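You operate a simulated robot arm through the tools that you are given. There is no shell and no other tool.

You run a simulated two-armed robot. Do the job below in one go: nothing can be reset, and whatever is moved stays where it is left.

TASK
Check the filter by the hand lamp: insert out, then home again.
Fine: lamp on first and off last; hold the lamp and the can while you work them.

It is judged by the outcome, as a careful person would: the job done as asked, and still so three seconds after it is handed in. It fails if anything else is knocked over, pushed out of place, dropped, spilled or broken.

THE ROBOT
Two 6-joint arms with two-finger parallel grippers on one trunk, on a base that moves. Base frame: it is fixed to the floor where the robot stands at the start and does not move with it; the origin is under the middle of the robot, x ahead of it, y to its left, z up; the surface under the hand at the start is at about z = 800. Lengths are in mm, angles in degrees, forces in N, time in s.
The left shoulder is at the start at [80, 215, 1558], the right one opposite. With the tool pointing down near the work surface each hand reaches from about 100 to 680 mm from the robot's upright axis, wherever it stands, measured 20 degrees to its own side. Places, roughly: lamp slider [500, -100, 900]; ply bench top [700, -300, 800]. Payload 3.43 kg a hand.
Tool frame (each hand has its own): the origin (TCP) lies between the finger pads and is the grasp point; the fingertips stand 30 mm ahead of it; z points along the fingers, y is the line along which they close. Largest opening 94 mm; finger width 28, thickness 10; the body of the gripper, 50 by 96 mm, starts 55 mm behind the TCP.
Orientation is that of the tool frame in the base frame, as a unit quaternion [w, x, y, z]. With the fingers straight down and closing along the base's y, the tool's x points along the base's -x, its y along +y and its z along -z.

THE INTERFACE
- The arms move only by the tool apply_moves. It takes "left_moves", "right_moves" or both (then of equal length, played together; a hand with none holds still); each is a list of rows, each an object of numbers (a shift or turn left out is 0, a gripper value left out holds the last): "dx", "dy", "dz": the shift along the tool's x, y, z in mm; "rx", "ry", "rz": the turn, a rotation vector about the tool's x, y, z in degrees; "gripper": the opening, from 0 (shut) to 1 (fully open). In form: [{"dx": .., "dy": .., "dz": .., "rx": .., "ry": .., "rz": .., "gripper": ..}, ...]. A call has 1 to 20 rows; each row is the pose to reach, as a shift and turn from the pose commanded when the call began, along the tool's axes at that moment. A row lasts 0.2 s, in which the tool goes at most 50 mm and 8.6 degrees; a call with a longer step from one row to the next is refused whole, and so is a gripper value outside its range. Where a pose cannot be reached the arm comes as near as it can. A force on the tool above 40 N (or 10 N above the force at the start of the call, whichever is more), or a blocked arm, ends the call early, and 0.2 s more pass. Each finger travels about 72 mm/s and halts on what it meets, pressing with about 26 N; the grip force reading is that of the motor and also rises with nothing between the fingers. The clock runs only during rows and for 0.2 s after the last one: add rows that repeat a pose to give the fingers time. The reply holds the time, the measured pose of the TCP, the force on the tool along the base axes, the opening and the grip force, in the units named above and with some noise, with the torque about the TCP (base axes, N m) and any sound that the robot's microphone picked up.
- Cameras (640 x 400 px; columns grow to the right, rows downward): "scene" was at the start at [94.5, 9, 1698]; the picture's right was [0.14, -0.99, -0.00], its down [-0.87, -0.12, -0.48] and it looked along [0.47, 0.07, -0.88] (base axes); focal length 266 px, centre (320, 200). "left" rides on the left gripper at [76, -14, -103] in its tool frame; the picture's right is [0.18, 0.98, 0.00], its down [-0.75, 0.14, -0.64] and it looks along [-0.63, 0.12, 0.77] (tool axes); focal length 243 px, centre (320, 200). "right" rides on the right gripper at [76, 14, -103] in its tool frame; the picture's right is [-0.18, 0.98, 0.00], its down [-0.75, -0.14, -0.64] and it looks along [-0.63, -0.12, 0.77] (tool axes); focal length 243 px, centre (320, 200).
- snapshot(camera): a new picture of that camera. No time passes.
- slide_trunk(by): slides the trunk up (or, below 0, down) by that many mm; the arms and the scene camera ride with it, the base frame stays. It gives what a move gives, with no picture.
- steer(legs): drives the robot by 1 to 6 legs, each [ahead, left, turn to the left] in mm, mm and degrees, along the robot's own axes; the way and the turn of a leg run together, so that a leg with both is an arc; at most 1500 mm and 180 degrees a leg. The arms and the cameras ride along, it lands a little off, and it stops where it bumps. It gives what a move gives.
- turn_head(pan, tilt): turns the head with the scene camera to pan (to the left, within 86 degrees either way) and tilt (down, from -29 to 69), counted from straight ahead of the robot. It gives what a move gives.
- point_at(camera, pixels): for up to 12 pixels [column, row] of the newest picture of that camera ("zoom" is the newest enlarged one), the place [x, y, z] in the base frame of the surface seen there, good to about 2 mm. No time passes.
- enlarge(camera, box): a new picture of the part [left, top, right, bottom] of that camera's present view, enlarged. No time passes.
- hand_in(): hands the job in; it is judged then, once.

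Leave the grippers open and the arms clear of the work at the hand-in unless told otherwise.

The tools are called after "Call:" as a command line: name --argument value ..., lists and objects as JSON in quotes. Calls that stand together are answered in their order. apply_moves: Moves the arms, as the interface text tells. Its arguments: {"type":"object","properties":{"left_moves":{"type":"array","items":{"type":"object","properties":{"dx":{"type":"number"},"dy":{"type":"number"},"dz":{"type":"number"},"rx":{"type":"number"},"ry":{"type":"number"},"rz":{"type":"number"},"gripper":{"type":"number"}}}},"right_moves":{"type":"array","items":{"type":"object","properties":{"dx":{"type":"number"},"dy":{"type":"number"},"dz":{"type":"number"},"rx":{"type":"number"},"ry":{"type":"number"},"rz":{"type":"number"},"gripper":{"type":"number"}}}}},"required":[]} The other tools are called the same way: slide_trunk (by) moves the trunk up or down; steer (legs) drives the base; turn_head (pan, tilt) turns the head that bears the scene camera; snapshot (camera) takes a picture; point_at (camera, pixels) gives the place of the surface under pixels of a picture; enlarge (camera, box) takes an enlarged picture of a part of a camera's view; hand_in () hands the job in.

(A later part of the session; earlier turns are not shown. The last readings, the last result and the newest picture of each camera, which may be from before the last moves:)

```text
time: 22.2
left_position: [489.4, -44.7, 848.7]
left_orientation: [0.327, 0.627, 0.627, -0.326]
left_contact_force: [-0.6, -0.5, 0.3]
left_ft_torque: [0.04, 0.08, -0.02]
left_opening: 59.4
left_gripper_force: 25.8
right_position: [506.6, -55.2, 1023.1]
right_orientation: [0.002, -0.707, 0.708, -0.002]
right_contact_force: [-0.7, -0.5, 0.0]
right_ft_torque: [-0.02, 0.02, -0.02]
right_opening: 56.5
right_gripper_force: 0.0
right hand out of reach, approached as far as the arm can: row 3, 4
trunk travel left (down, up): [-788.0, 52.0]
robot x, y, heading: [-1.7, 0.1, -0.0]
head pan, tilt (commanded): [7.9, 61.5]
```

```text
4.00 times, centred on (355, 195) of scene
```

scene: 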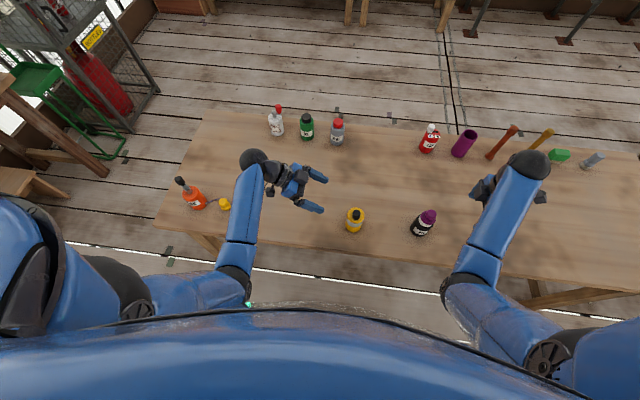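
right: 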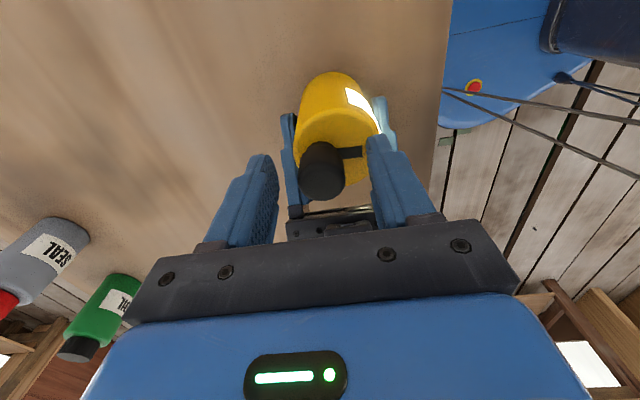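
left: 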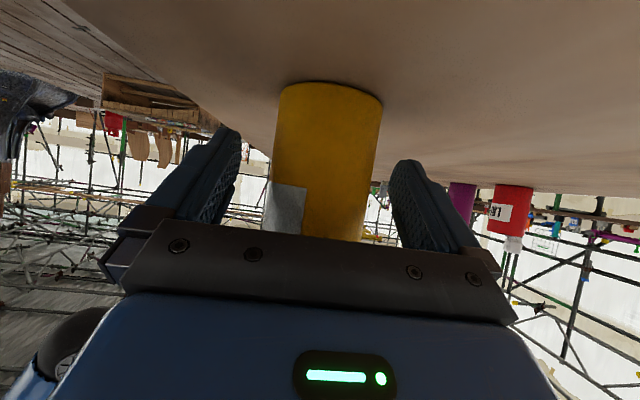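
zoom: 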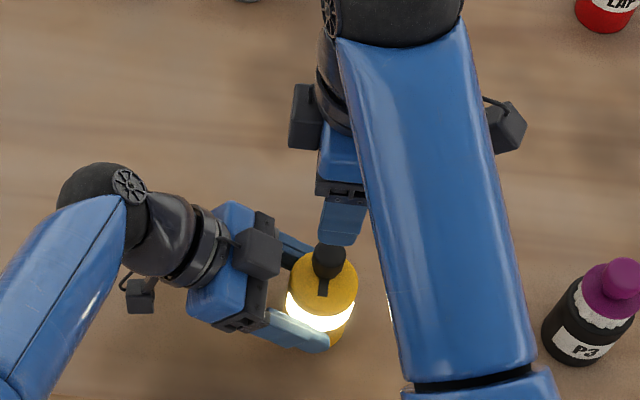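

The lamp is lit with the knob fully over. The right hand reached only z≈1023 because of its height limit, which is fine. Now I'll open the left hand and back it out along its own axis, leaving the lamp standing lit.

Call:
apply_moves --left_moves '[{"gripper": 0.7}, {"gripper": 0.85}, {"gripper": 1.0}, {"gripper": 1.0}, {"dz": -15, "gripper": 1.0}, {"dz": -40, "gripper": 1.0}, {"dz": -75, "gripper": 1.0}, {"dz": -110, "gripper": 1.0}, {"dz": -140, "gripper": 1.0}]'

Call:
snapshot --camera "left"

Call:
enlarge --camera "scene" --box '[275, 145, 435, 245]'

```text
time: 24.2
left_position: [489.4, 72.7, 931.5]
left_orientation: [0.327, 0.627, 0.627, -0.327]
left_contact_force: [0.4, 0.1, -1.2]
left_ft_torque: [0.04, 0.02, -0.01]
left_opening: 93.8
left_gripper_force: 0.1
right_position: [506.7, -55.4, 1022.3]
right_orientation: [-0.001, 0.707, -0.707, 0.003]
right_contact_force: [-0.3, -0.2, -0.4]
right_ft_torque: [-0.01, -0.01, 0.0]
right_opening: 56.5
right_gripper_force: 0.1
trunk travel left (down, up): [-788.0, 52.0]
robot x, y, heading: [4.0, -3.6, -0.2]
head pan, tilt (commanded): [7.9, 61.5]
```

```text
taken
```

left: 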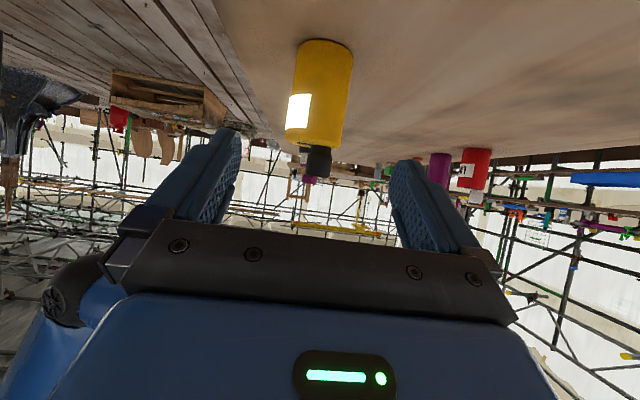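

```text
4.00 times, centred on (355, 195) of scene
```

zoom: 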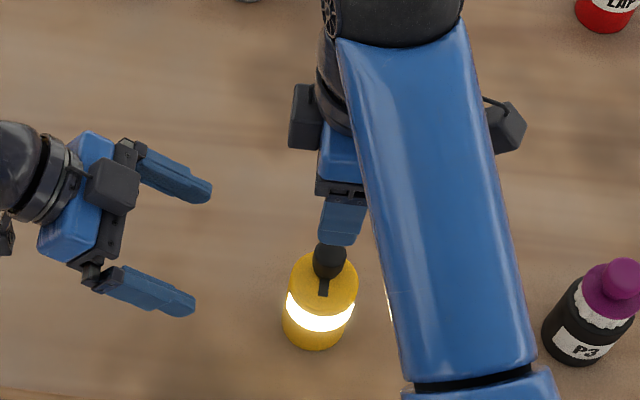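

The lamp stands upright and lit on its own. Both hands are free, so I'll raise the trunk 50 mm now to give the arms more height for crossing the can and lifting the insert.

Call:
slide_trunk --by 50

```text
time: 25.1
left_position: [489.2, 71.2, 980.2]
left_orientation: [0.327, 0.627, 0.627, -0.327]
left_contact_force: [-0.1, 0.5, 0.0]
left_ft_torque: [0.0, -0.03, 0.01]
left_opening: 94.0
left_gripper_force: 0.0
right_position: [507.5, -55.2, 1072.3]
right_orientation: [0.001, -0.706, 0.708, -0.002]
right_contact_force: [0.8, -0.4, 0.4]
right_ft_torque: [0.01, 0.0, -0.03]
right_opening: 56.4
right_gripper_force: 0.1
trunk travel left (down, up): [-838.0, 2.0]
robot x, y, heading: [-3.1, -0.9, 0.0]
head pan, tilt (commanded): [7.9, 61.5]
```

The trunk is up 50 mm. Now I'll take the right hand back to the right, past the can (fingertips stay above 1000), and open it fully.

Call:
apply_moves --right_moves '[{"dz": 20}, {"dx": 40, "dz": 32}, {"dx": 80, "dz": 32}, {"dx": 120, "dz": 32}, {"dx": 160, "dz": 32}, {"dx": 200, "dz": 32}, {"dx": 240, "dz": 32}, {"dx": 280, "dz": 32, "gripper": 1}, {"dx": 320, "dz": 32, "gripper": 1}, {"dx": 360, "dz": 32, "gripper": 1}, {"dx": 390, "dz": 32, "gripper": 1}]'

Call:
snapshot --camera "scene"

```text
time: 27.5
left_position: [490.5, 70.2, 981.1]
left_orientation: [0.326, 0.628, 0.627, -0.327]
left_contact_force: [0.7, 0.0, 1.0]
left_ft_torque: [0.0, -0.04, 0.02]
left_opening: 93.8
left_gripper_force: 0.0
right_position: [506.0, -448.6, 1042.6]
right_orientation: [0.002, -0.707, 0.708, -0.003]
right_contact_force: [0.3, 0.0, -0.1]
right_ft_torque: [0.02, 0.02, 0.02]
right_opening: 93.9
right_gripper_force: 0.1
trunk travel left (down, up): [-838.0, 2.0]
robot x, y, heading: [1.1, 0.7, -0.1]
head pan, tilt (commanded): [7.9, 61.5]
```

```text
taken
```

scene: 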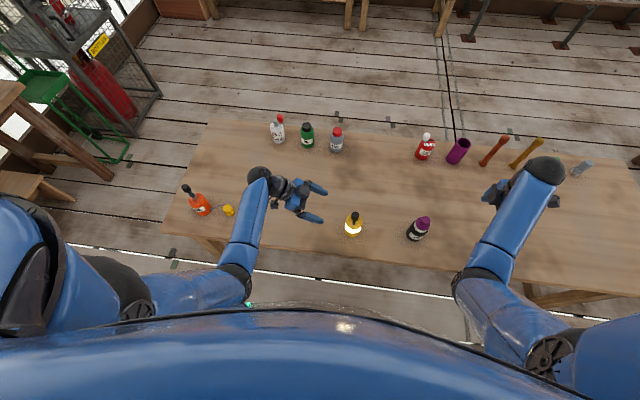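

The right hand is now right of the can. I'll measure the lamp and can again in an enlarged view, then tilt the right hand.

Call:
enlarge --camera "scene" --box '[394, 206, 442, 246]'

Call:
point_at --camera "zoom" --pixels '[[390, 135], [345, 130], [440, 135], [390, 97], [300, 150], [434, 210], [350, 240], [320, 115], [190, 280], [290, 325], [270, 180], [240, 360]]'

Call:
enlarge --camera "scene" --box '[330, 203, 378, 243]'

Call:
apply_moves --right_moves '[{"ry": -7.86}, {"ry": -15.7}, {"ry": -23.6}, {"ry": -31.4}, {"ry": -39.3}, {"ry": -47.1}, {"ry": -55}]'

```text
10.00 times, centred on (418, 226) of scene
```

zoom: 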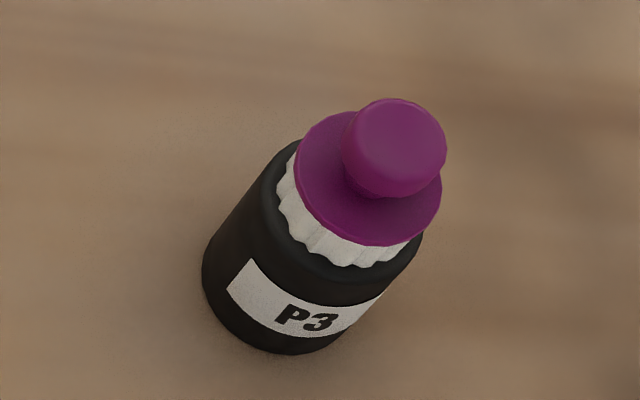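

```text
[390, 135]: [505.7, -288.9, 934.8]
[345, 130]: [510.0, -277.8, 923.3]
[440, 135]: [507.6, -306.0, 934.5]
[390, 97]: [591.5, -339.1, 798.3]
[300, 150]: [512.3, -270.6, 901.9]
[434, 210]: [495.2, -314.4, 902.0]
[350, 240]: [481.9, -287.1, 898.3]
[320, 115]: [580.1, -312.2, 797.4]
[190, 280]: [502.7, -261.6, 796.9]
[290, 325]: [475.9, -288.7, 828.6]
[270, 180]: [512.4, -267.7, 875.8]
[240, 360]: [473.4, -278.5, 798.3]
```

```text
10.00 times, centred on (354, 223) of scene
```

zoom: 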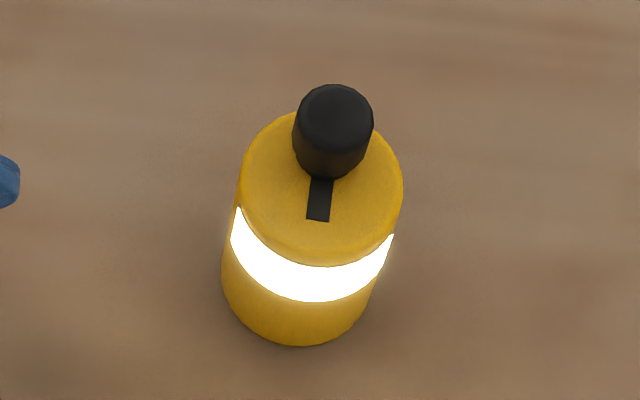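

```text
time: 29.1
left_position: [489.7, 70.9, 981.6]
left_orientation: [0.327, 0.627, 0.627, -0.327]
left_contact_force: [-1.1, -1.1, -0.2]
left_ft_torque: [-0.02, -0.04, -0.02]
left_opening: 93.8
left_gripper_force: 0.1
right_position: [507.0, -446.4, 1042.1]
right_orientation: [-0.329, 0.627, -0.627, -0.324]
right_contact_force: [-0.5, 0.2, -0.1]
right_ft_torque: [0.03, 0.0, 0.01]
right_opening: 94.3
right_gripper_force: 0.1
trunk travel left (down, up): [-838.0, 2.0]
robot x, y, heading: [-0.5, 1.2, -0.1]
head pan, tilt (commanded): [7.9, 61.5]
```

The right hand is tilted as wanted. In the enlarged view the lamp glows, with its knob at the far end. I'll measure the lamp for later and check the right camera's view of the can.

Call:
point_at --camera "zoom" --pixels '[[334, 105], [334, 90], [297, 120], [370, 125], [330, 172], [245, 180], [402, 190], [320, 262], [308, 217], [328, 220], [300, 330], [285, 120]]'

Call:
snapshot --camera "right"

```text
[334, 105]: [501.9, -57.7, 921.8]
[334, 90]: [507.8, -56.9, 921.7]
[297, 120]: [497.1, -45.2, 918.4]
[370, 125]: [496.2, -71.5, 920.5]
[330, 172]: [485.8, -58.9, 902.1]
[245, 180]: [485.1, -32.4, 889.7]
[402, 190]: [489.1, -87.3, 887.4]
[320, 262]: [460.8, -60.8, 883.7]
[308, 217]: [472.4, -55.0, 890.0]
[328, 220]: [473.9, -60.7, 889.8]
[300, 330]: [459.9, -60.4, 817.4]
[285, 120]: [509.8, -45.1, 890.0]
```

```text
taken
```

right: 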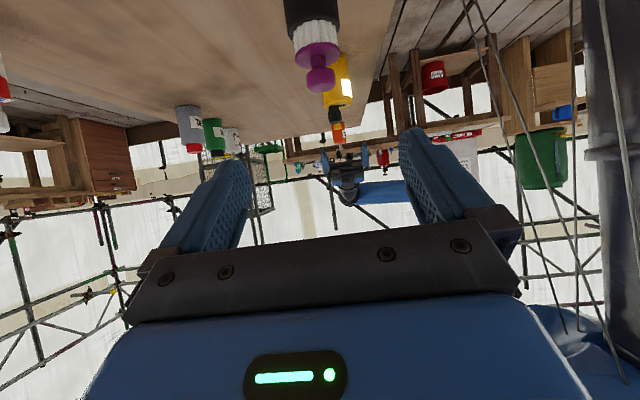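

Lamp centre is about (488, -60); can centre is about (504, -292). The can shows upside-down at the top of the right view (315, 30). I'll lower the right hand to its approach line and move partway toward the can.

Call:
apply_moves --right_moves '[{"dx": 26, "dy": 1, "dz": 33}, {"dx": 52, "dy": 2, "dz": 66}, {"dx": 77.3, "dy": 3, "dz": 98}, {"dx": 77.3, "dy": 3, "dz": 130}]'

Call:
snapshot --camera "right"

Call:
enlarge --camera "scene" --box '[380, 160, 540, 260]'

```text
time: 30.1
left_position: [489.9, 71.3, 980.4]
left_orientation: [0.326, 0.627, 0.627, -0.327]
left_contact_force: [-1.0, -0.2, -0.7]
left_ft_torque: [0.01, -0.01, 0.03]
left_opening: 93.9
left_gripper_force: 0.0
right_position: [475.8, -365.0, 930.1]
right_orientation: [-0.328, 0.629, -0.626, -0.325]
right_contact_force: [-0.6, 0.6, -0.4]
right_ft_torque: [0.01, -0.01, 0.0]
right_opening: 94.0
right_gripper_force: 0.0
right hand out of reach, approached as far as the arm can: row 1, 2, 3, 4
trunk travel left (down, up): [-838.0, 2.0]
robot x, y, heading: [0.1, 3.4, 0.1]
head pan, tilt (commanded): [7.9, 61.5]
```

```text
taken
```

right: 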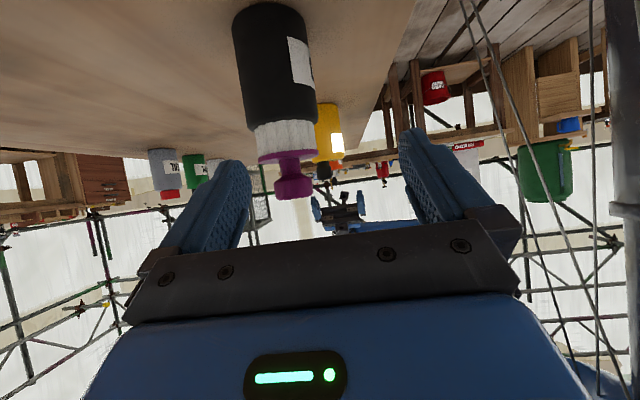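

```text
4.00 times, centred on (460, 210) of scene
```

zoom: 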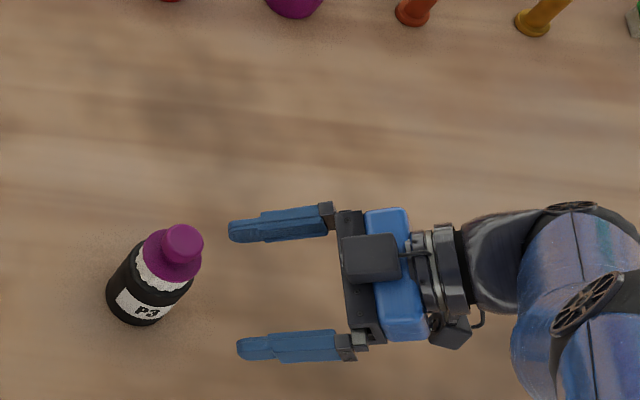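

The tilted right hand cannot reach this far right (it stopped at 476, -365, 930). Nothing was touched. I'll shift the robot to the right so the can is in front of it. First, both hands go up and back to upright so they travel clear of everything.

Call:
apply_moves --right_moves '[{"dx": -8, "dz": -30}, {"dx": -35, "dz": -60}, {"dx": -65, "dz": -80}, {"dx": -98, "dz": -100}, {"dx": -98, "dz": -100, "ry": 8}, {"dx": -98, "dz": -100, "ry": 16}, {"dx": -98, "dz": -100, "ry": 24}, {"dx": -98, "dz": -100, "ry": 32}, {"dx": -98, "dz": -100, "ry": 40}, {"dx": -98, "dz": -100, "ry": 48}, {"dx": -98, "dz": -100, "ry": 55}]' --left_moves '[{"dx": -12, "dz": -10}, {"dx": -25, "dz": -20}, {"dx": -38, "dz": -30}, {"dx": -49, "dz": -34}, {"dx": -49, "dz": -34, "ry": 8}, {"dx": -49, "dz": -34, "ry": 16}, {"dx": -49, "dz": -34, "ry": 24}, {"dx": -49, "dz": -34, "ry": 32}, {"dx": -49, "dz": -34, "ry": 40}, {"dx": -49, "dz": -34, "ry": 48}, {"dx": -49, "dz": -34, "ry": 55}]'

Call:
snapshot --camera "scene"

```text
time: 32.5
left_position: [488.9, 73.0, 1040.1]
left_orientation: [-0.001, 0.708, 0.707, 0.0]
left_contact_force: [0.1, -0.1, 1.2]
left_ft_torque: [-0.02, -0.03, 0.02]
left_opening: 94.0
left_gripper_force: 0.1
right_position: [612.7, -470.9, 985.4]
right_orientation: [0.052, -0.705, 0.706, 0.049]
right_contact_force: [0.6, 0.8, 0.1]
right_ft_torque: [0.01, 0.01, 0.04]
right_opening: 94.2
right_gripper_force: 0.0
right hand out of reach, approached as far as the arm can: row 1, 2, 3, 4, 5, 6, 7, 8, 9, 10, 11
trunk travel left (down, up): [-838.0, 2.0]
robot x, y, heading: [0.7, -0.8, 0.1]
head pan, tilt (commanded): [7.9, 61.5]
```

```text
taken
```

scene: 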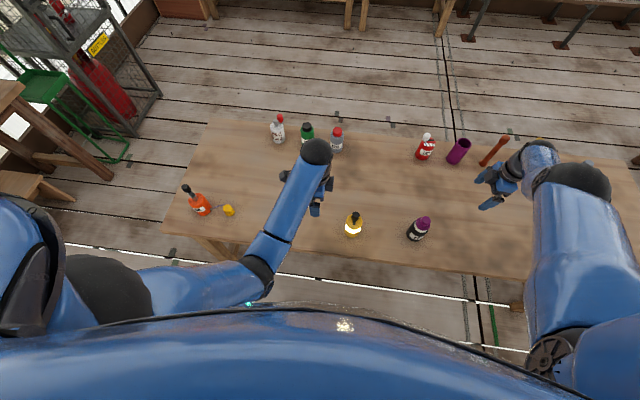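

The left hand is upright and high. The right arm went out of reach and ended off to the far right at (613, -471, 985), touching nothing. I'll bring it back toward (500, -450, 1040) in small steps and look.

Call:
apply_moves --right_moves '[{"dy": 20, "dz": -10}, {"dx": -5, "dy": 45, "dz": -20}, {"dx": -10, "dy": 70, "dz": -30}, {"dx": -15, "dy": 95, "dz": -40}, {"dx": -20, "dy": 112, "dz": -50}]'

Call:
snapshot --camera "scene"

```text
time: 33.7
left_position: [488.9, 70.0, 1039.8]
left_orientation: [0.0, 0.707, 0.708, 0.0]
left_contact_force: [0.0, 0.0, 0.2]
left_ft_torque: [0.02, 0.0, 0.0]
left_opening: 94.3
left_gripper_force: 0.0
right_position: [590.6, -502.4, 979.9]
right_orientation: [-0.052, 0.705, -0.705, -0.051]
right_contact_force: [0.2, 0.1, 0.1]
right_ft_torque: [0.02, -0.04, 0.0]
right_opening: 93.7
right_gripper_force: 0.0
right hand out of reach, approached as far as the arm can: row 1, 2, 3, 4, 5
trunk travel left (down, up): [-838.0, 2.0]
robot x, y, heading: [-0.7, -1.4, -0.4]
head pan, tilt (commanded): [7.9, 61.5]
```

```text
taken
```

scene: 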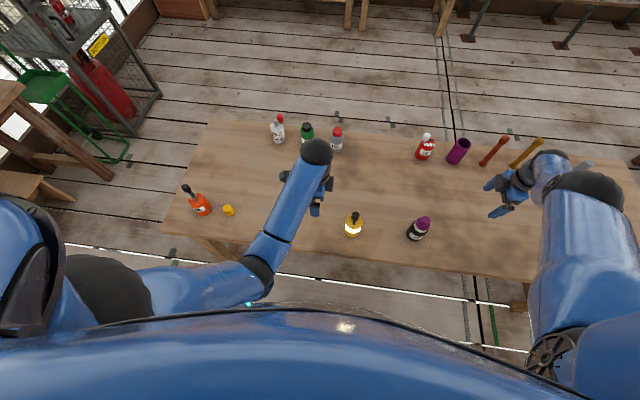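

The arm is stretched out and stays near a limit in this turned pose. I'll turn the right hand back toward its starting yaw (rz positive) while pulling it back toward the robot.

Call:
apply_moves --right_moves '[{"dy": 10, "rz": 8}, {"dy": 20, "rz": 16}, {"dy": 30, "rz": 24}, {"dy": 40, "rz": 32}, {"dy": 50, "rz": 40}, {"dy": 60, "rz": 48}]'

Call:
snapshot --camera "scene"

```text
time: 35.1
left_position: [489.5, 71.5, 1040.0]
left_orientation: [0.0, 0.707, 0.707, 0.0]
left_contact_force: [1.0, -0.2, -0.6]
left_ft_torque: [0.02, 0.0, 0.01]
left_opening: 93.9
left_gripper_force: 0.1
right_position: [563.6, -524.5, 960.1]
right_orientation: [0.028, -0.357, 0.931, 0.067]
right_contact_force: [-0.2, -0.7, -0.2]
right_ft_torque: [0.0, 0.03, -0.01]
right_opening: 93.9
right_gripper_force: 0.0
right hand out of reach, approached as far as the arm can: row 1, 2, 3, 4, 5, 6
trunk travel left (down, up): [-838.0, 2.0]
robot x, y, heading: [-3.3, -0.7, -0.1]
head pan, tilt (commanded): [7.9, 61.5]
```

```text
taken
```

scene: 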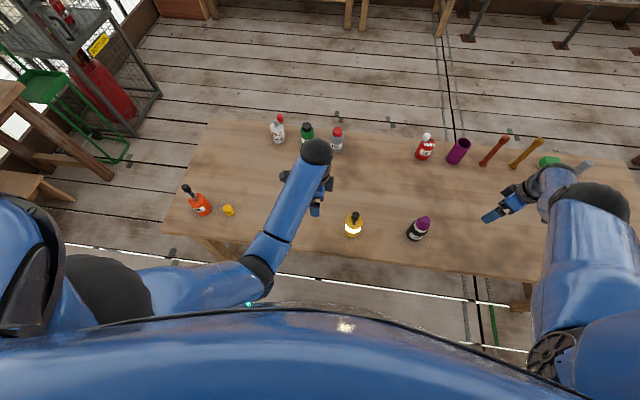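

The arm still slides along some limit. I'll look closely at the right arm's shape before doing anything more.

Call:
enlarge --camera "scene" --box '[440, 130, 640, 400]'

Call:
snapshot --camera "right"

Call:
snapshot --camera "left"

Call:
point_at --camera "scene" --pixels '[[597, 195], [557, 200], [590, 240], [590, 290], [550, 355], [610, 360], [500, 210], [630, 330], [545, 200], [575, 320]]'

```text
1.48 times, centred on (540, 265) of scene
```

zoom: 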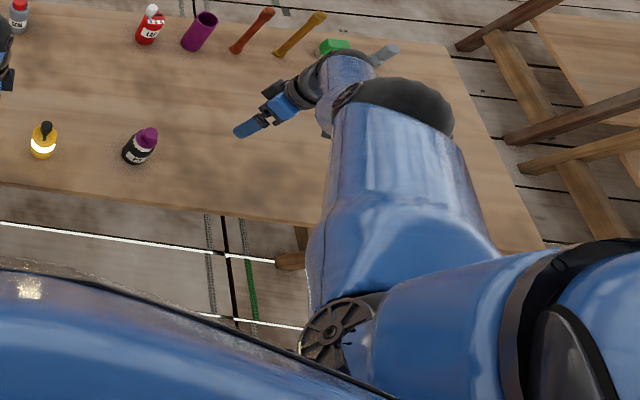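

```text
taken
```

right: 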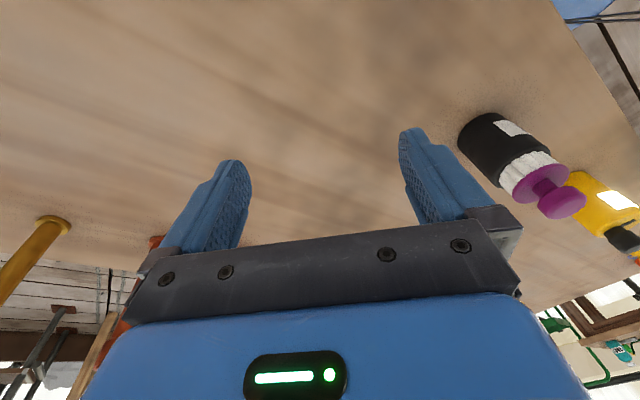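

```text
taken
```

left: 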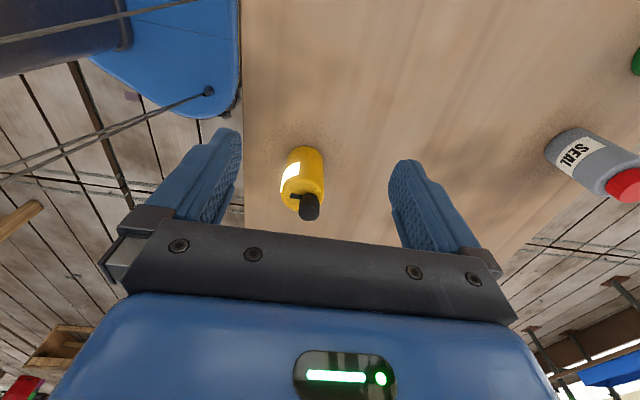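

```text
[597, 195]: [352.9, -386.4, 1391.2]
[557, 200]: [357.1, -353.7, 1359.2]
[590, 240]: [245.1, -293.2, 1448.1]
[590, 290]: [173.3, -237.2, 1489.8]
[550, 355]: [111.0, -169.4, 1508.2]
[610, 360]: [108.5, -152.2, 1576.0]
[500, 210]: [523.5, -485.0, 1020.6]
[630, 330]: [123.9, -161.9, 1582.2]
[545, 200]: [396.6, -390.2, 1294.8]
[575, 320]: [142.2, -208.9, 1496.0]
```

The upper arm and forearm are nearly in one straight line, which is why the arm cannot fold back. To bend the elbow again I'll swing the hand forward and up about the elbow, with fingers tipping forward. It stays high above the bench, with nothing near.

Call:
apply_moves --right_moves '[{"dx": -11.5, "dy": -31.2, "dz": -23.9, "rx": 4.79, "ry": -1.3, "rz": -0.62}, {"dx": -22.8, "dy": -60.2, "dz": -50.6, "rx": 9.57, "ry": -2.59, "rz": -1.24}, {"dx": -33.7, "dy": -86.7, "dz": -79.9, "rx": 14.36, "ry": -3.89, "rz": -1.86}, {"dx": -44.3, "dy": -110.5, "dz": -111.4, "rx": 19.1, "ry": -5.2, "rz": -2.5}]'

Call:
enlarge --camera "scene" --box '[440, 130, 640, 400]'

```text
time: 36.1
left_position: [488.5, 71.6, 1040.7]
left_orientation: [-0.001, 0.707, 0.707, -0.001]
left_contact_force: [-0.1, -0.5, 0.7]
left_ft_torque: [0.0, 0.02, -0.01]
left_opening: 93.8
left_gripper_force: 0.0
right_position: [663.5, -589.6, 1069.1]
right_orientation: [0.129, -0.365, 0.919, -0.074]
right_contact_force: [1.2, -0.2, 0.3]
right_ft_torque: [0.05, -0.03, -0.04]
right_opening: 94.0
right_gripper_force: 0.0
right hand out of reach, approached as far as the arm can: row 2, 3, 4
trunk travel left (down, up): [-838.0, 2.0]
robot x, y, heading: [-1.8, -3.2, -0.4]
head pan, tilt (commanded): [7.9, 61.5]
```

```text
1.48 times, centred on (540, 265) of scene
```

zoom: 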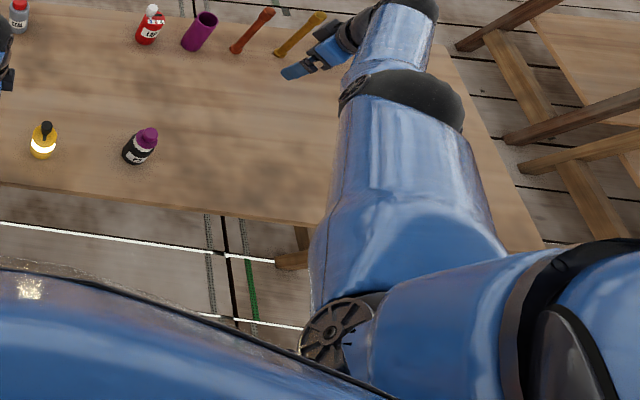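

The forearm has lifted relative to the upper arm, so the elbow is bent a bit now. I'll test by drawing the hand straight inward toward the robot.

Call:
apply_moves --right_moves '[{"dx": 4.3, "dy": 18.8, "dz": -5.3}, {"dx": 8.6, "dy": 37.5, "dz": -10.7}, {"dx": 12.9, "dy": 56.3, "dz": -16}, {"dx": 17.2, "dy": 75, "dz": -21.4}]'

Call:
enlarge --camera "scene" --box '[440, 130, 640, 400]'

```text
time: 37.1
left_position: [488.3, 70.8, 1039.2]
left_orientation: [0.0, 0.707, 0.707, 0.0]
left_contact_force: [0.0, -0.6, 0.3]
left_ft_torque: [-0.02, 0.01, 0.02]
left_opening: 94.0
left_gripper_force: 0.1
right_position: [595.0, -548.0, 1070.4]
right_orientation: [0.129, -0.365, 0.919, -0.073]
right_contact_force: [-0.1, 0.1, -0.1]
right_ft_torque: [0.02, 0.01, 0.02]
right_opening: 94.0
right_gripper_force: 0.2
trunk travel left (down, up): [-838.0, 2.0]
robot x, y, heading: [-2.6, 1.5, -0.0]
head pan, tilt (commanded): [7.9, 61.5]
```

```text
1.48 times, centred on (540, 265) of scene
```

zoom: 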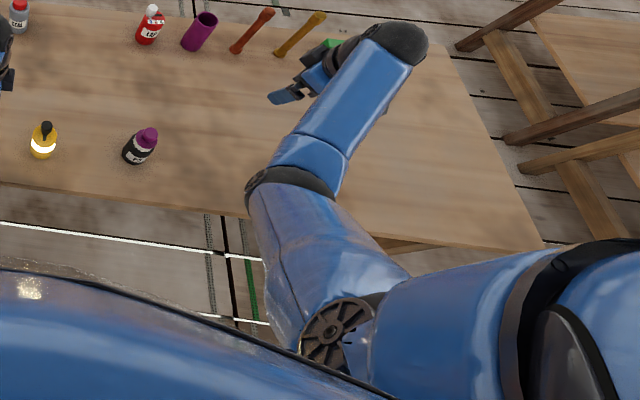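

The elbow folds again and the pose is reachable. I'll keep drawing the hand in toward about (465, -458, 1040) and level it to point straight down.

Call:
apply_moves --right_moves '[{"dx": 5.7, "dy": 26.1, "dz": -2.2, "rx": -2.2, "ry": 1.8}, {"dx": 11.5, "dy": 52.3, "dz": -4.3, "rx": -4.5, "ry": 3.5}, {"dx": 17.2, "dy": 78.4, "dz": -6.5, "rx": -6.7, "ry": 5.3}, {"dx": 22.9, "dy": 104.5, "dz": -8.6, "rx": -8.9, "ry": 7.1}, {"dx": 28.7, "dy": 130.7, "dz": -10.8, "rx": -11.2, "ry": 8.8}, {"dx": 34.4, "dy": 156.8, "dz": -12.9, "rx": -13.4, "ry": 10.6}]'

Call:
snapshot --camera "scene"

```text
time: 38.5
left_position: [488.2, 72.1, 1040.4]
left_orientation: [0.001, 0.707, 0.707, -0.001]
left_contact_force: [-0.6, 0.0, -0.3]
left_ft_torque: [-0.03, 0.02, 0.04]
left_opening: 94.1
left_gripper_force: 0.0
right_position: [463.6, -457.3, 1039.1]
right_orientation: [0.001, -0.369, 0.929, 0.002]
right_contact_force: [-0.1, 0.3, 0.0]
right_ft_torque: [-0.03, -0.02, 0.0]
right_opening: 94.1
right_gripper_force: 0.0
trunk travel left (down, up): [-838.0, 2.0]
robot x, y, heading: [0.9, -1.4, -0.2]
head pan, tilt (commanded): [7.9, 61.5]
```

```text
taken
```

scene: 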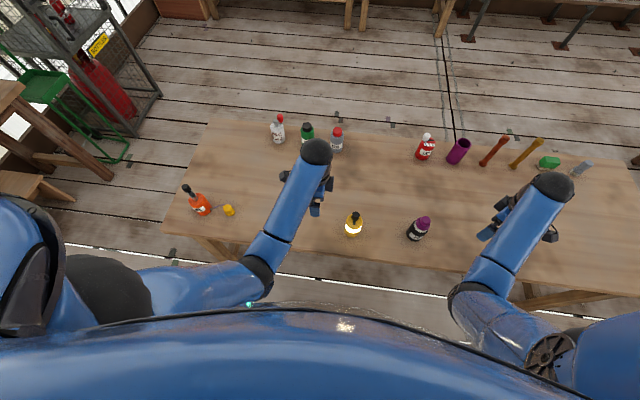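

The right arm is back in its normal shape, pointing straight down at (464, -457, 1039). Before driving sideways, I'll look to the right and at the near bench edge to make sure the way is clear.

Call:
turn_head --pan -70 --tilt 50

Call:
snapshot --camera "scene"

```text
time: 40.0
left_position: [488.1, 71.7, 1040.6]
left_orientation: [0.001, 0.707, 0.708, 0.0]
left_contact_force: [-1.5, -0.5, -0.5]
left_ft_torque: [0.0, 0.01, 0.01]
left_opening: 94.1
left_gripper_force: 0.2
right_position: [466.6, -456.9, 1039.1]
right_orientation: [0.001, -0.369, 0.929, 0.002]
right_contact_force: [0.5, 0.6, 0.0]
right_ft_torque: [-0.02, 0.01, 0.03]
right_opening: 94.0
right_gripper_force: 0.1
trunk travel left (down, up): [-838.0, 2.0]
robot x, y, heading: [-2.7, 2.8, -0.0]
head pan, tilt (commanded): [-70.0, 50.0]
```

```text
taken
```

scene: 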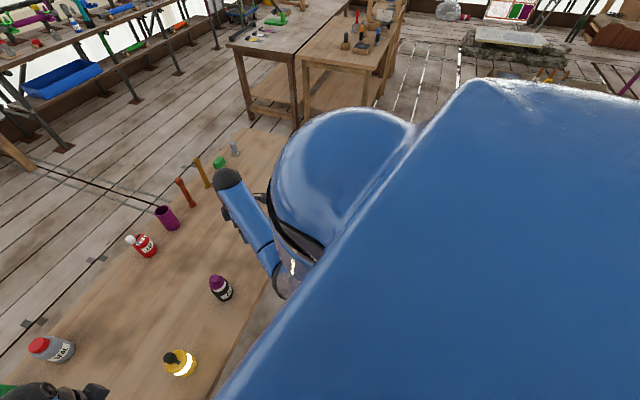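

To the right are two other tables, and part of the view is hidden by the body. I'll measure the nearest points of those tables and the bench end.

Call:
point_at --camera "scene" --pixels '[[297, 126], [250, 115], [245, 50], [300, 60], [375, 100], [400, 60], [280, 135], [240, 340], [205, 390], [440, 90], [260, 300], [480, 60]]'

Call:
snapshot --camera "right"

```text
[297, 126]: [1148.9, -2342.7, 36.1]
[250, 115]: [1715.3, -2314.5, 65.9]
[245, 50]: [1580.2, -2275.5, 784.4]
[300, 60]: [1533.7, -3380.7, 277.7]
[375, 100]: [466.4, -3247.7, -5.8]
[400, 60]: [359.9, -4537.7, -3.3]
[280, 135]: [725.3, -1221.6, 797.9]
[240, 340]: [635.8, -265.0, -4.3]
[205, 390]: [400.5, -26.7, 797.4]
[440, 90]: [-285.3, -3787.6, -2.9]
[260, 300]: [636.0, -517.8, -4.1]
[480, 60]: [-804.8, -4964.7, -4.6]
```

```text
taken
```

right: 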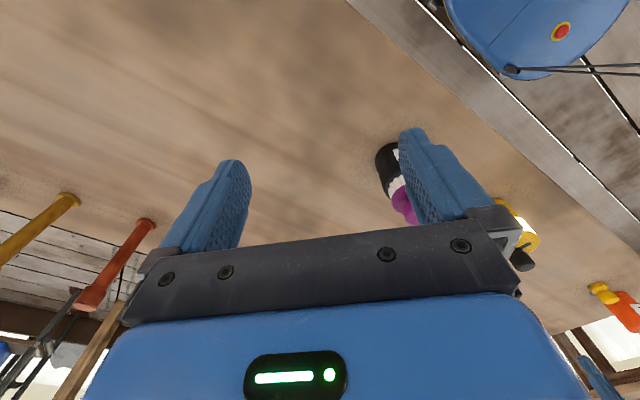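

The way to the right is free (the nearest tables are beyond y -2200), and the bench edge is at x≈400. Both hands are above everything. I'll turn the head back and drive the robot 290 mm to the right.

Call:
turn_head --pan 5 --tilt 60

Call:
steer --legs '[[0, -290, 0]]'

Call:
snapshot --camera "scene"

```text
time: 41.5
left_position: [490.0, 72.8, 1039.5]
left_orientation: [0.001, 0.707, 0.707, 0.001]
left_contact_force: [-0.3, -0.5, 0.6]
left_ft_torque: [0.0, 0.04, 0.0]
left_opening: 93.9
left_gripper_force: 0.1
right_position: [465.5, -457.3, 1037.7]
right_orientation: [0.001, -0.368, 0.93, 0.001]
right_contact_force: [0.6, -0.1, -0.3]
right_ft_torque: [0.01, -0.03, -0.02]
right_opening: 93.7
right_gripper_force: 0.0
trunk travel left (down, up): [-838.0, 2.0]
robot x, y, heading: [0.1, 0.9, 0.4]
head pan, tilt (commanded): [5.0, 60.0]
```

```text
time: 43.5
left_position: [488.6, -207.6, 1039.4]
left_orientation: [0.002, 0.705, 0.709, -0.002]
left_contact_force: [0.4, -0.5, -0.3]
left_ft_torque: [-0.01, 0.01, 0.0]
left_opening: 94.1
left_gripper_force: 0.1
right_position: [469.7, -736.7, 1038.2]
right_orientation: [0.0, -0.371, 0.928, 0.0]
right_contact_force: [-1.0, 0.3, -1.2]
right_ft_torque: [0.02, 0.01, 0.01]
right_opening: 94.0
right_gripper_force: 0.1
trunk travel left (down, up): [-838.0, 2.0]
robot x, y, heading: [-4.0, -283.6, 0.0]
head pan, tilt (commanded): [5.0, 60.0]
```

```text
taken
```

scene: 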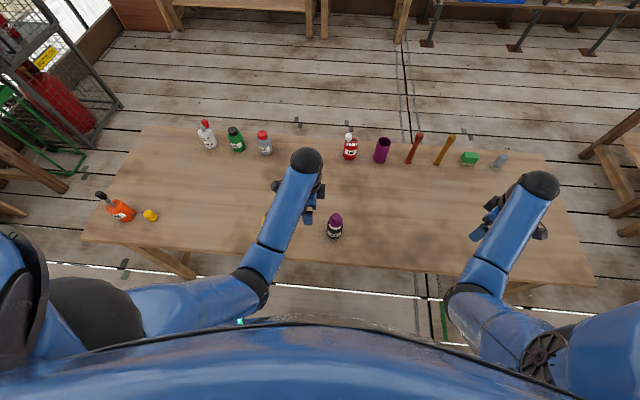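

The robot moved 280 mm right; the can is now almost straight ahead of it. I want to know how close the base is to the bench, in case a small drive forward helps the reach. I'll look with both hand cameras.

Call:
snapshot --camera "left"

Call:
snapshot --camera "right"

```text
taken
```

left: 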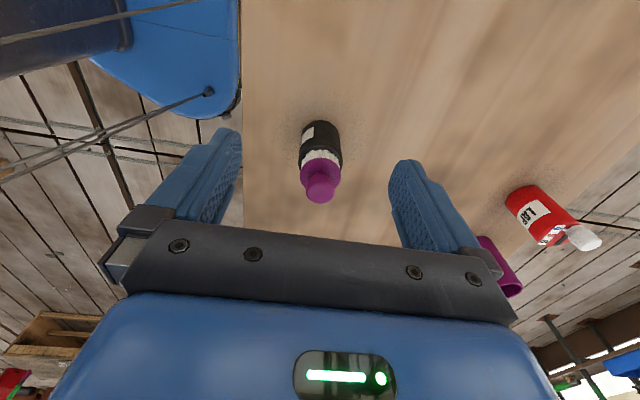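

```text
taken
```

right: 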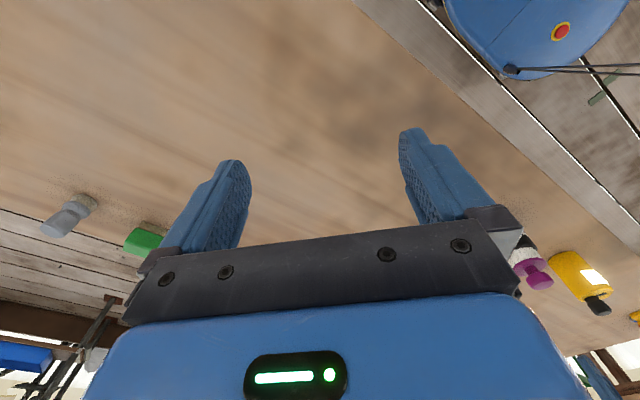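

I'll measure the base's front edge in the left and right pictures.

Call:
point_at --camera "left" --pixels '[[230, 100], [236, 60], [225, 20], [180, 100], [235, 105], [320, 190], [320, 165], [245, 180]]'

Call:
point_at --camera "right" --pixels '[[530, 70], [480, 50], [455, 20], [590, 60], [500, 100]]'

```text
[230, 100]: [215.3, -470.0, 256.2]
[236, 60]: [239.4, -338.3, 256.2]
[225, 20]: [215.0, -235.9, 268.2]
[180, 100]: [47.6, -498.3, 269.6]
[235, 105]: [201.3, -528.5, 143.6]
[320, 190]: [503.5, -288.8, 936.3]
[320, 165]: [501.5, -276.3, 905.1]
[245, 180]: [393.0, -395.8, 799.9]
```

```text
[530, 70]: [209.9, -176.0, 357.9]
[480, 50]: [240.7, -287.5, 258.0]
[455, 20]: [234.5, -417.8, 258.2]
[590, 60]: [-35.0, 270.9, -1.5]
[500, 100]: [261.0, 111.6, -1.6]
```

The base front is at x≈240, and the bench edge at x≈395 is well above it. Driving forward 80 mm leaves a safe gap and brings the can closer. Then I'll lower the trunk 20 mm.

Call:
steer --legs '[[80, 0, 0]]'

Call:
slide_trunk --by -20

Call:
snapshot --camera "scene"

```text
time: 44.5
left_position: [557.2, -210.7, 1045.0]
left_orientation: [0.003, 0.705, 0.71, 0.003]
left_contact_force: [-0.5, -0.3, 0.4]
left_ft_torque: [0.02, -0.1, 0.0]
left_opening: 94.2
left_gripper_force: 0.0
right_position: [539.1, -739.3, 1043.8]
right_orientation: [0.006, -0.372, 0.928, 0.0]
right_contact_force: [-1.2, -0.4, 1.8]
right_ft_torque: [0.03, -0.08, -0.01]
right_opening: 93.8
right_gripper_force: 0.1
trunk travel left (down, up): [-838.0, 2.0]
robot x, y, heading: [79.5, -288.1, 0.0]
head pan, tilt (commanded): [5.0, 60.0]
```

```text
time: 45.2
left_position: [563.8, -211.2, 1021.6]
left_orientation: [0.001, 0.705, 0.709, 0.001]
left_contact_force: [0.1, 0.7, 0.5]
left_ft_torque: [-0.02, -0.03, 0.0]
left_opening: 94.2
left_gripper_force: 0.0
right_position: [544.0, -739.8, 1020.2]
right_orientation: [0.002, -0.372, 0.928, 0.001]
right_contact_force: [-0.4, -0.4, -0.3]
right_ft_torque: [-0.02, -0.05, 0.0]
right_opening: 93.9
right_gripper_force: 0.0
trunk travel left (down, up): [-818.0, 22.0]
robot x, y, heading: [79.7, -284.9, 0.3]
head pan, tilt (commanded): [5.0, 60.0]
```

```text
taken
```

scene: 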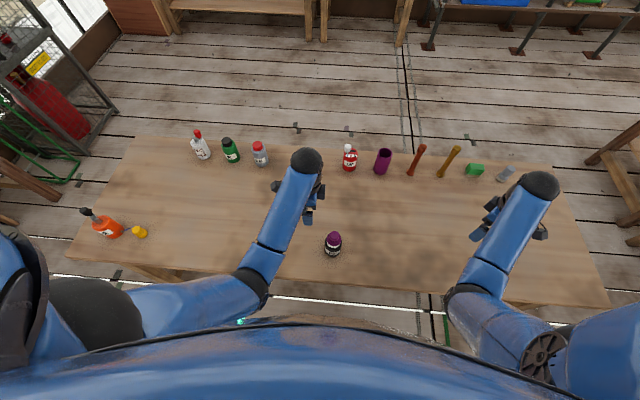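

The robot is about 80 mm further forward. Now I'll bring the right hand to a point right of the can at about (504, -430, 1008), turned so its fingers close along x.

Call:
apply_moves --right_moves '[{"dx": -23, "dy": 31.5, "dz": 1, "rz": -5.9}, {"dx": -46, "dy": 63, "dz": 3, "rz": -11.8}, {"dx": -69, "dy": 94.4, "dz": 4, "rz": -17.6}, {"dx": -92, "dy": 126, "dz": 5, "rz": -23.5}, {"dx": -116, "dy": 157.3, "dz": 7, "rz": -29.4}, {"dx": -139, "dy": 189, "dz": 8, "rz": -35.3}, {"dx": -162, "dy": 220, "dz": 10, "rz": -41.1}, {"dx": -185, "dy": 251.7, "dz": 12, "rz": -47}]'

Call:
snapshot --camera "right"

```text
time: 47.0
left_position: [567.6, -207.3, 1018.8]
left_orientation: [0.0, 0.705, 0.709, -0.001]
left_contact_force: [-0.1, -0.3, 0.8]
left_ft_torque: [-0.01, -0.04, 0.01]
left_opening: 94.1
left_gripper_force: 0.0
right_position: [507.9, -429.0, 1008.7]
right_orientation: [0.0, 0.711, -0.703, 0.0]
right_contact_force: [0.0, 0.7, 0.6]
right_ft_torque: [-0.02, 0.0, 0.0]
right_opening: 93.9
right_gripper_force: 0.1
trunk travel left (down, up): [-818.0, 22.0]
robot x, y, heading: [80.7, -284.1, 0.3]
head pan, tilt (commanded): [5.0, 60.0]
```

```text
taken
```

right: 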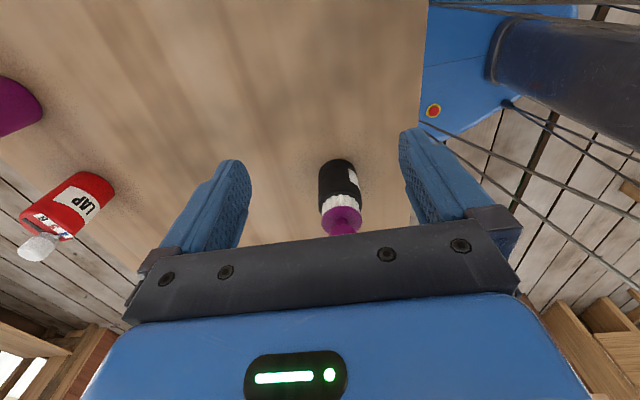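

The pose was reached normally. Now I'll tilt the right hand 55° toward the can, shifting it slightly away to stay clear.

Call:
apply_moves --right_moves '[{"ry": -7.86}, {"ry": -15.7}, {"ry": -23.6}, {"ry": -31.4}, {"ry": -39.3}, {"ry": -47.1}, {"ry": -55}]'

Call:
snapshot --camera "scene"

```text
time: 48.6
left_position: [566.7, -210.8, 1020.1]
left_orientation: [-0.001, 0.705, 0.709, 0.0]
left_contact_force: [-0.9, 0.4, -0.3]
left_ft_torque: [-0.05, -0.02, 0.0]
left_opening: 94.0
left_gripper_force: 0.0
right_position: [508.6, -429.3, 1007.3]
right_orientation: [-0.326, 0.631, -0.622, -0.33]
right_contact_force: [0.1, -0.1, -0.1]
right_ft_torque: [0.03, 0.01, 0.02]
right_opening: 94.0
right_gripper_force: 0.0
trunk travel left (down, up): [-818.0, 22.0]
robot x, y, heading: [80.8, -282.6, 0.5]
head pan, tilt (commanded): [5.0, 60.0]
```

```text
taken
```

scene: 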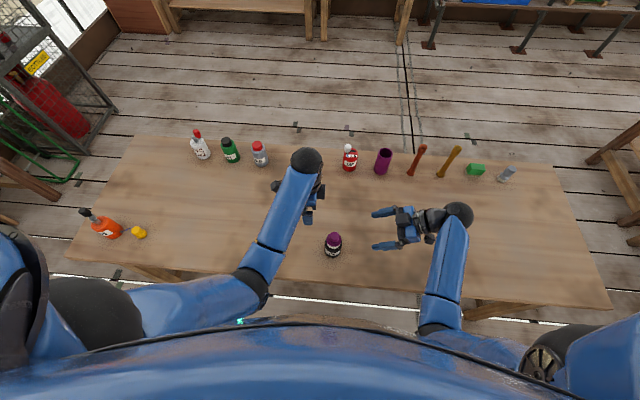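

The tilt was reached with the elbow nicely bent. I'll measure the can again from the new scene viewpoint (about 333, 243).

Call:
enlarge --camera "scene" --box '[309, 224, 357, 264]'

```text
10.00 times, centred on (333, 244) of scene
```

zoom: 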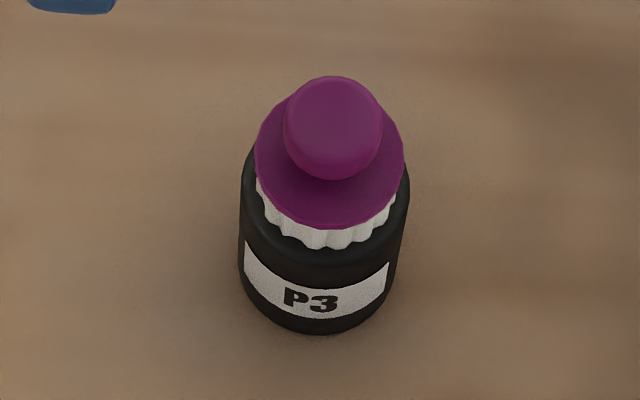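

Call:
point_at --camera "zoom" --pixels '[[333, 120], [290, 125], [378, 125], [333, 85], [260, 155], [400, 155], [325, 222], [245, 200], [405, 195], [320, 325], [322, 245], [325, 262]]'

```text
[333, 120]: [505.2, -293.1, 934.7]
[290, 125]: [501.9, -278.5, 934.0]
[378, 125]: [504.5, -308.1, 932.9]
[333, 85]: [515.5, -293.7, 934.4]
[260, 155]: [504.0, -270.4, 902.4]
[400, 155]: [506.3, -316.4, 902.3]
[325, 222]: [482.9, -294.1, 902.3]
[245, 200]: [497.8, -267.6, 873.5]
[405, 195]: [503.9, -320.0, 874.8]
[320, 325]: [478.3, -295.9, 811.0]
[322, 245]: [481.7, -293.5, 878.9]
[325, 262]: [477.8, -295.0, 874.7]
```

The can is centred at (505, -293.5), with radius about 27 and body top at z≈876. I'll lower the right hand onto its approach line and move halfway in.

Call:
apply_moves --right_moves '[{"dx": 20, "dy": 1, "dz": 21}, {"dx": 40, "dy": 1.5, "dz": 42}, {"dx": 60.4, "dy": 2, "dz": 62.5}, {"dx": 60.4, "dy": 2, "dz": 95}, {"dx": 60.4, "dy": 2, "dz": 115}]'

Call:
snapshot --camera "right"

Call:
enlarge --camera "scene" --box '[300, 180, 480, 300]'

```text
time: 49.8
left_position: [566.7, -209.1, 1019.6]
left_orientation: [0.0, 0.705, 0.709, -0.001]
left_contact_force: [-0.3, -0.7, 0.1]
left_ft_torque: [0.01, 0.0, 0.01]
left_opening: 93.9
left_gripper_force: 0.0
right_position: [506.0, -366.7, 894.9]
right_orientation: [-0.326, 0.63, -0.623, -0.329]
right_contact_force: [0.5, 0.0, -0.7]
right_ft_torque: [0.0, -0.01, 0.02]
right_opening: 94.1
right_gripper_force: 0.1
trunk travel left (down, up): [-818.0, 22.0]
robot x, y, heading: [79.9, -281.3, 0.4]
head pan, tilt (commanded): [5.0, 60.0]
```

```text
taken
```

right: 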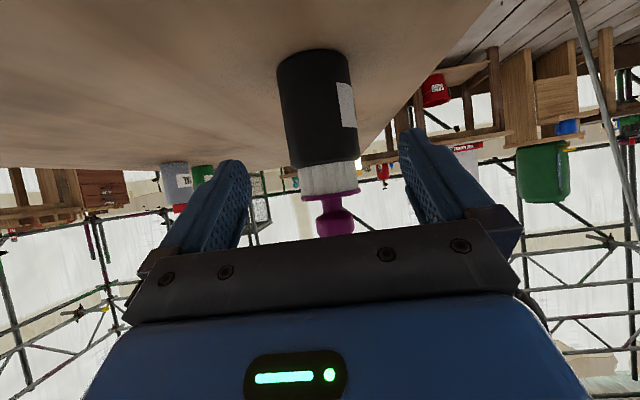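

```text
3.33 times, centred on (390, 240) of scene
```

zoom: 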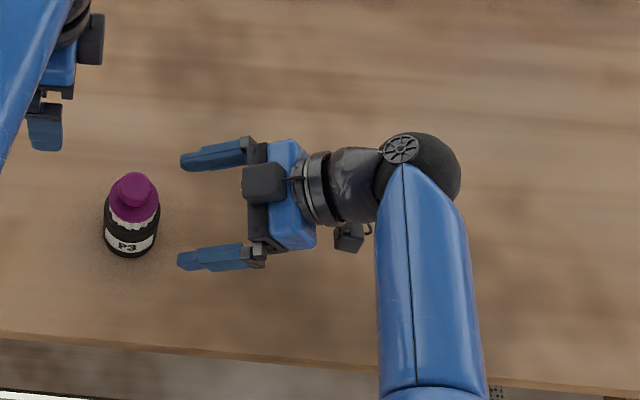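

All is well: the can is centred between the open fingers. I'll move in the rest of the way.

Call:
apply_moves --right_moves '[{"dx": 1, "dy": 0.5, "dz": 20}, {"dx": 2, "dy": 1, "dz": 40}, {"dx": 3, "dy": 1, "dz": 60}, {"dx": 3.7, "dy": 1, "dz": 77}]'

Call:
snapshot --camera "right"

Call:
enlarge --camera "scene" --box '[300, 200, 420, 280]'

```text
time: 50.8
left_position: [568.2, -209.7, 1020.6]
left_orientation: [0.0, 0.706, 0.708, 0.0]
left_contact_force: [0.3, 0.1, -0.6]
left_ft_torque: [0.03, 0.03, -0.03]
left_opening: 94.1
left_gripper_force: 0.1
right_position: [506.1, -307.6, 846.2]
right_orientation: [-0.326, 0.63, -0.624, -0.329]
right_contact_force: [-0.2, -0.9, -0.2]
right_ft_torque: [-0.01, 0.01, 0.0]
right_opening: 93.9
right_gripper_force: 0.1
trunk travel left (down, up): [-818.0, 22.0]
robot x, y, heading: [78.8, -279.9, 0.5]
head pan, tilt (commanded): [5.0, 60.0]
```

```text
taken
```

right: 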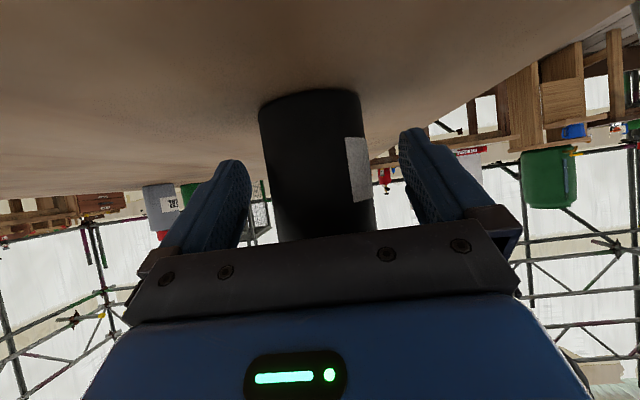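

```text
5.00 times, centred on (360, 240) of scene
```

zoom: 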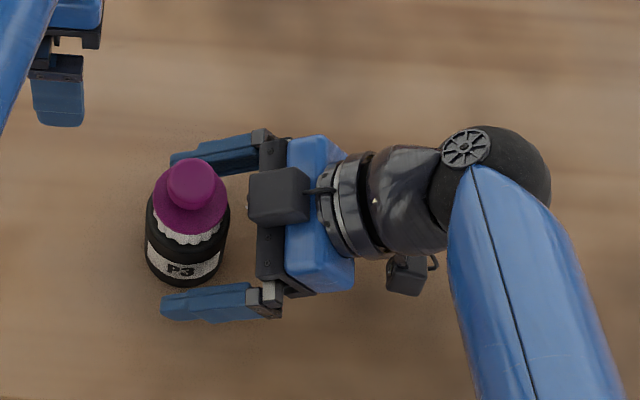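

The can is between the right fingers. I'll close gently until they hold the body.

Call:
apply_moves --right_moves '[{"gripper": 0.75}, {"gripper": 0.68}, {"gripper": 0.62}, {"gripper": 0.55}, {"gripper": 0.45}, {"gripper": 0.4}, {"gripper": 0.4}]'

Call:
enlarge --camera "scene" --box '[309, 224, 357, 264]'

Call:
point_at --camera "zoom" --pixels '[[333, 120], [290, 125], [378, 125], [333, 85], [260, 155], [400, 155], [325, 222], [333, 175]]'

```text
time: 52.4
left_position: [568.5, -210.5, 1019.8]
left_orientation: [0.0, 0.704, 0.71, 0.0]
left_contact_force: [0.2, -0.2, -0.1]
left_ft_torque: [0.02, 0.03, -0.04]
left_opening: 94.2
left_gripper_force: 0.1
right_position: [505.6, -306.8, 846.2]
right_orientation: [-0.326, 0.63, -0.624, -0.329]
right_contact_force: [-0.2, 0.4, -0.2]
right_ft_torque: [0.0, 0.01, -0.01]
right_opening: 60.3
right_gripper_force: 26.3
trunk travel left (down, up): [-818.0, 22.0]
robot x, y, heading: [79.1, -285.7, 0.2]
head pan, tilt (commanded): [5.0, 60.0]
```

```text
10.00 times, centred on (333, 244) of scene
```

zoom: 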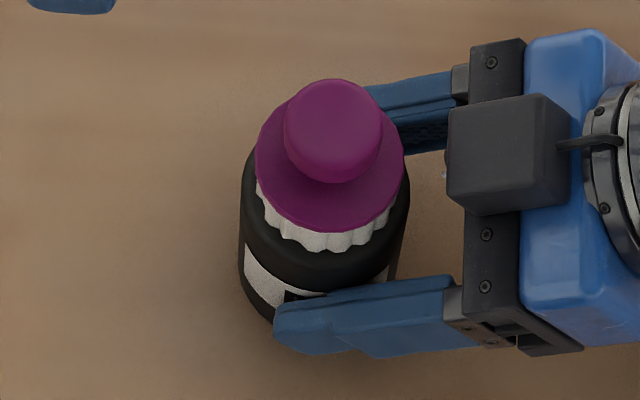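

```text
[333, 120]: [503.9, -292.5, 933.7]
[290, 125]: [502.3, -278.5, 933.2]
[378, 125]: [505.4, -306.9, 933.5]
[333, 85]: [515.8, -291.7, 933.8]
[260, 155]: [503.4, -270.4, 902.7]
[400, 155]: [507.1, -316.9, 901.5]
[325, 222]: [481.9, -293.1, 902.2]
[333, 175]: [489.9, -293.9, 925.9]
```

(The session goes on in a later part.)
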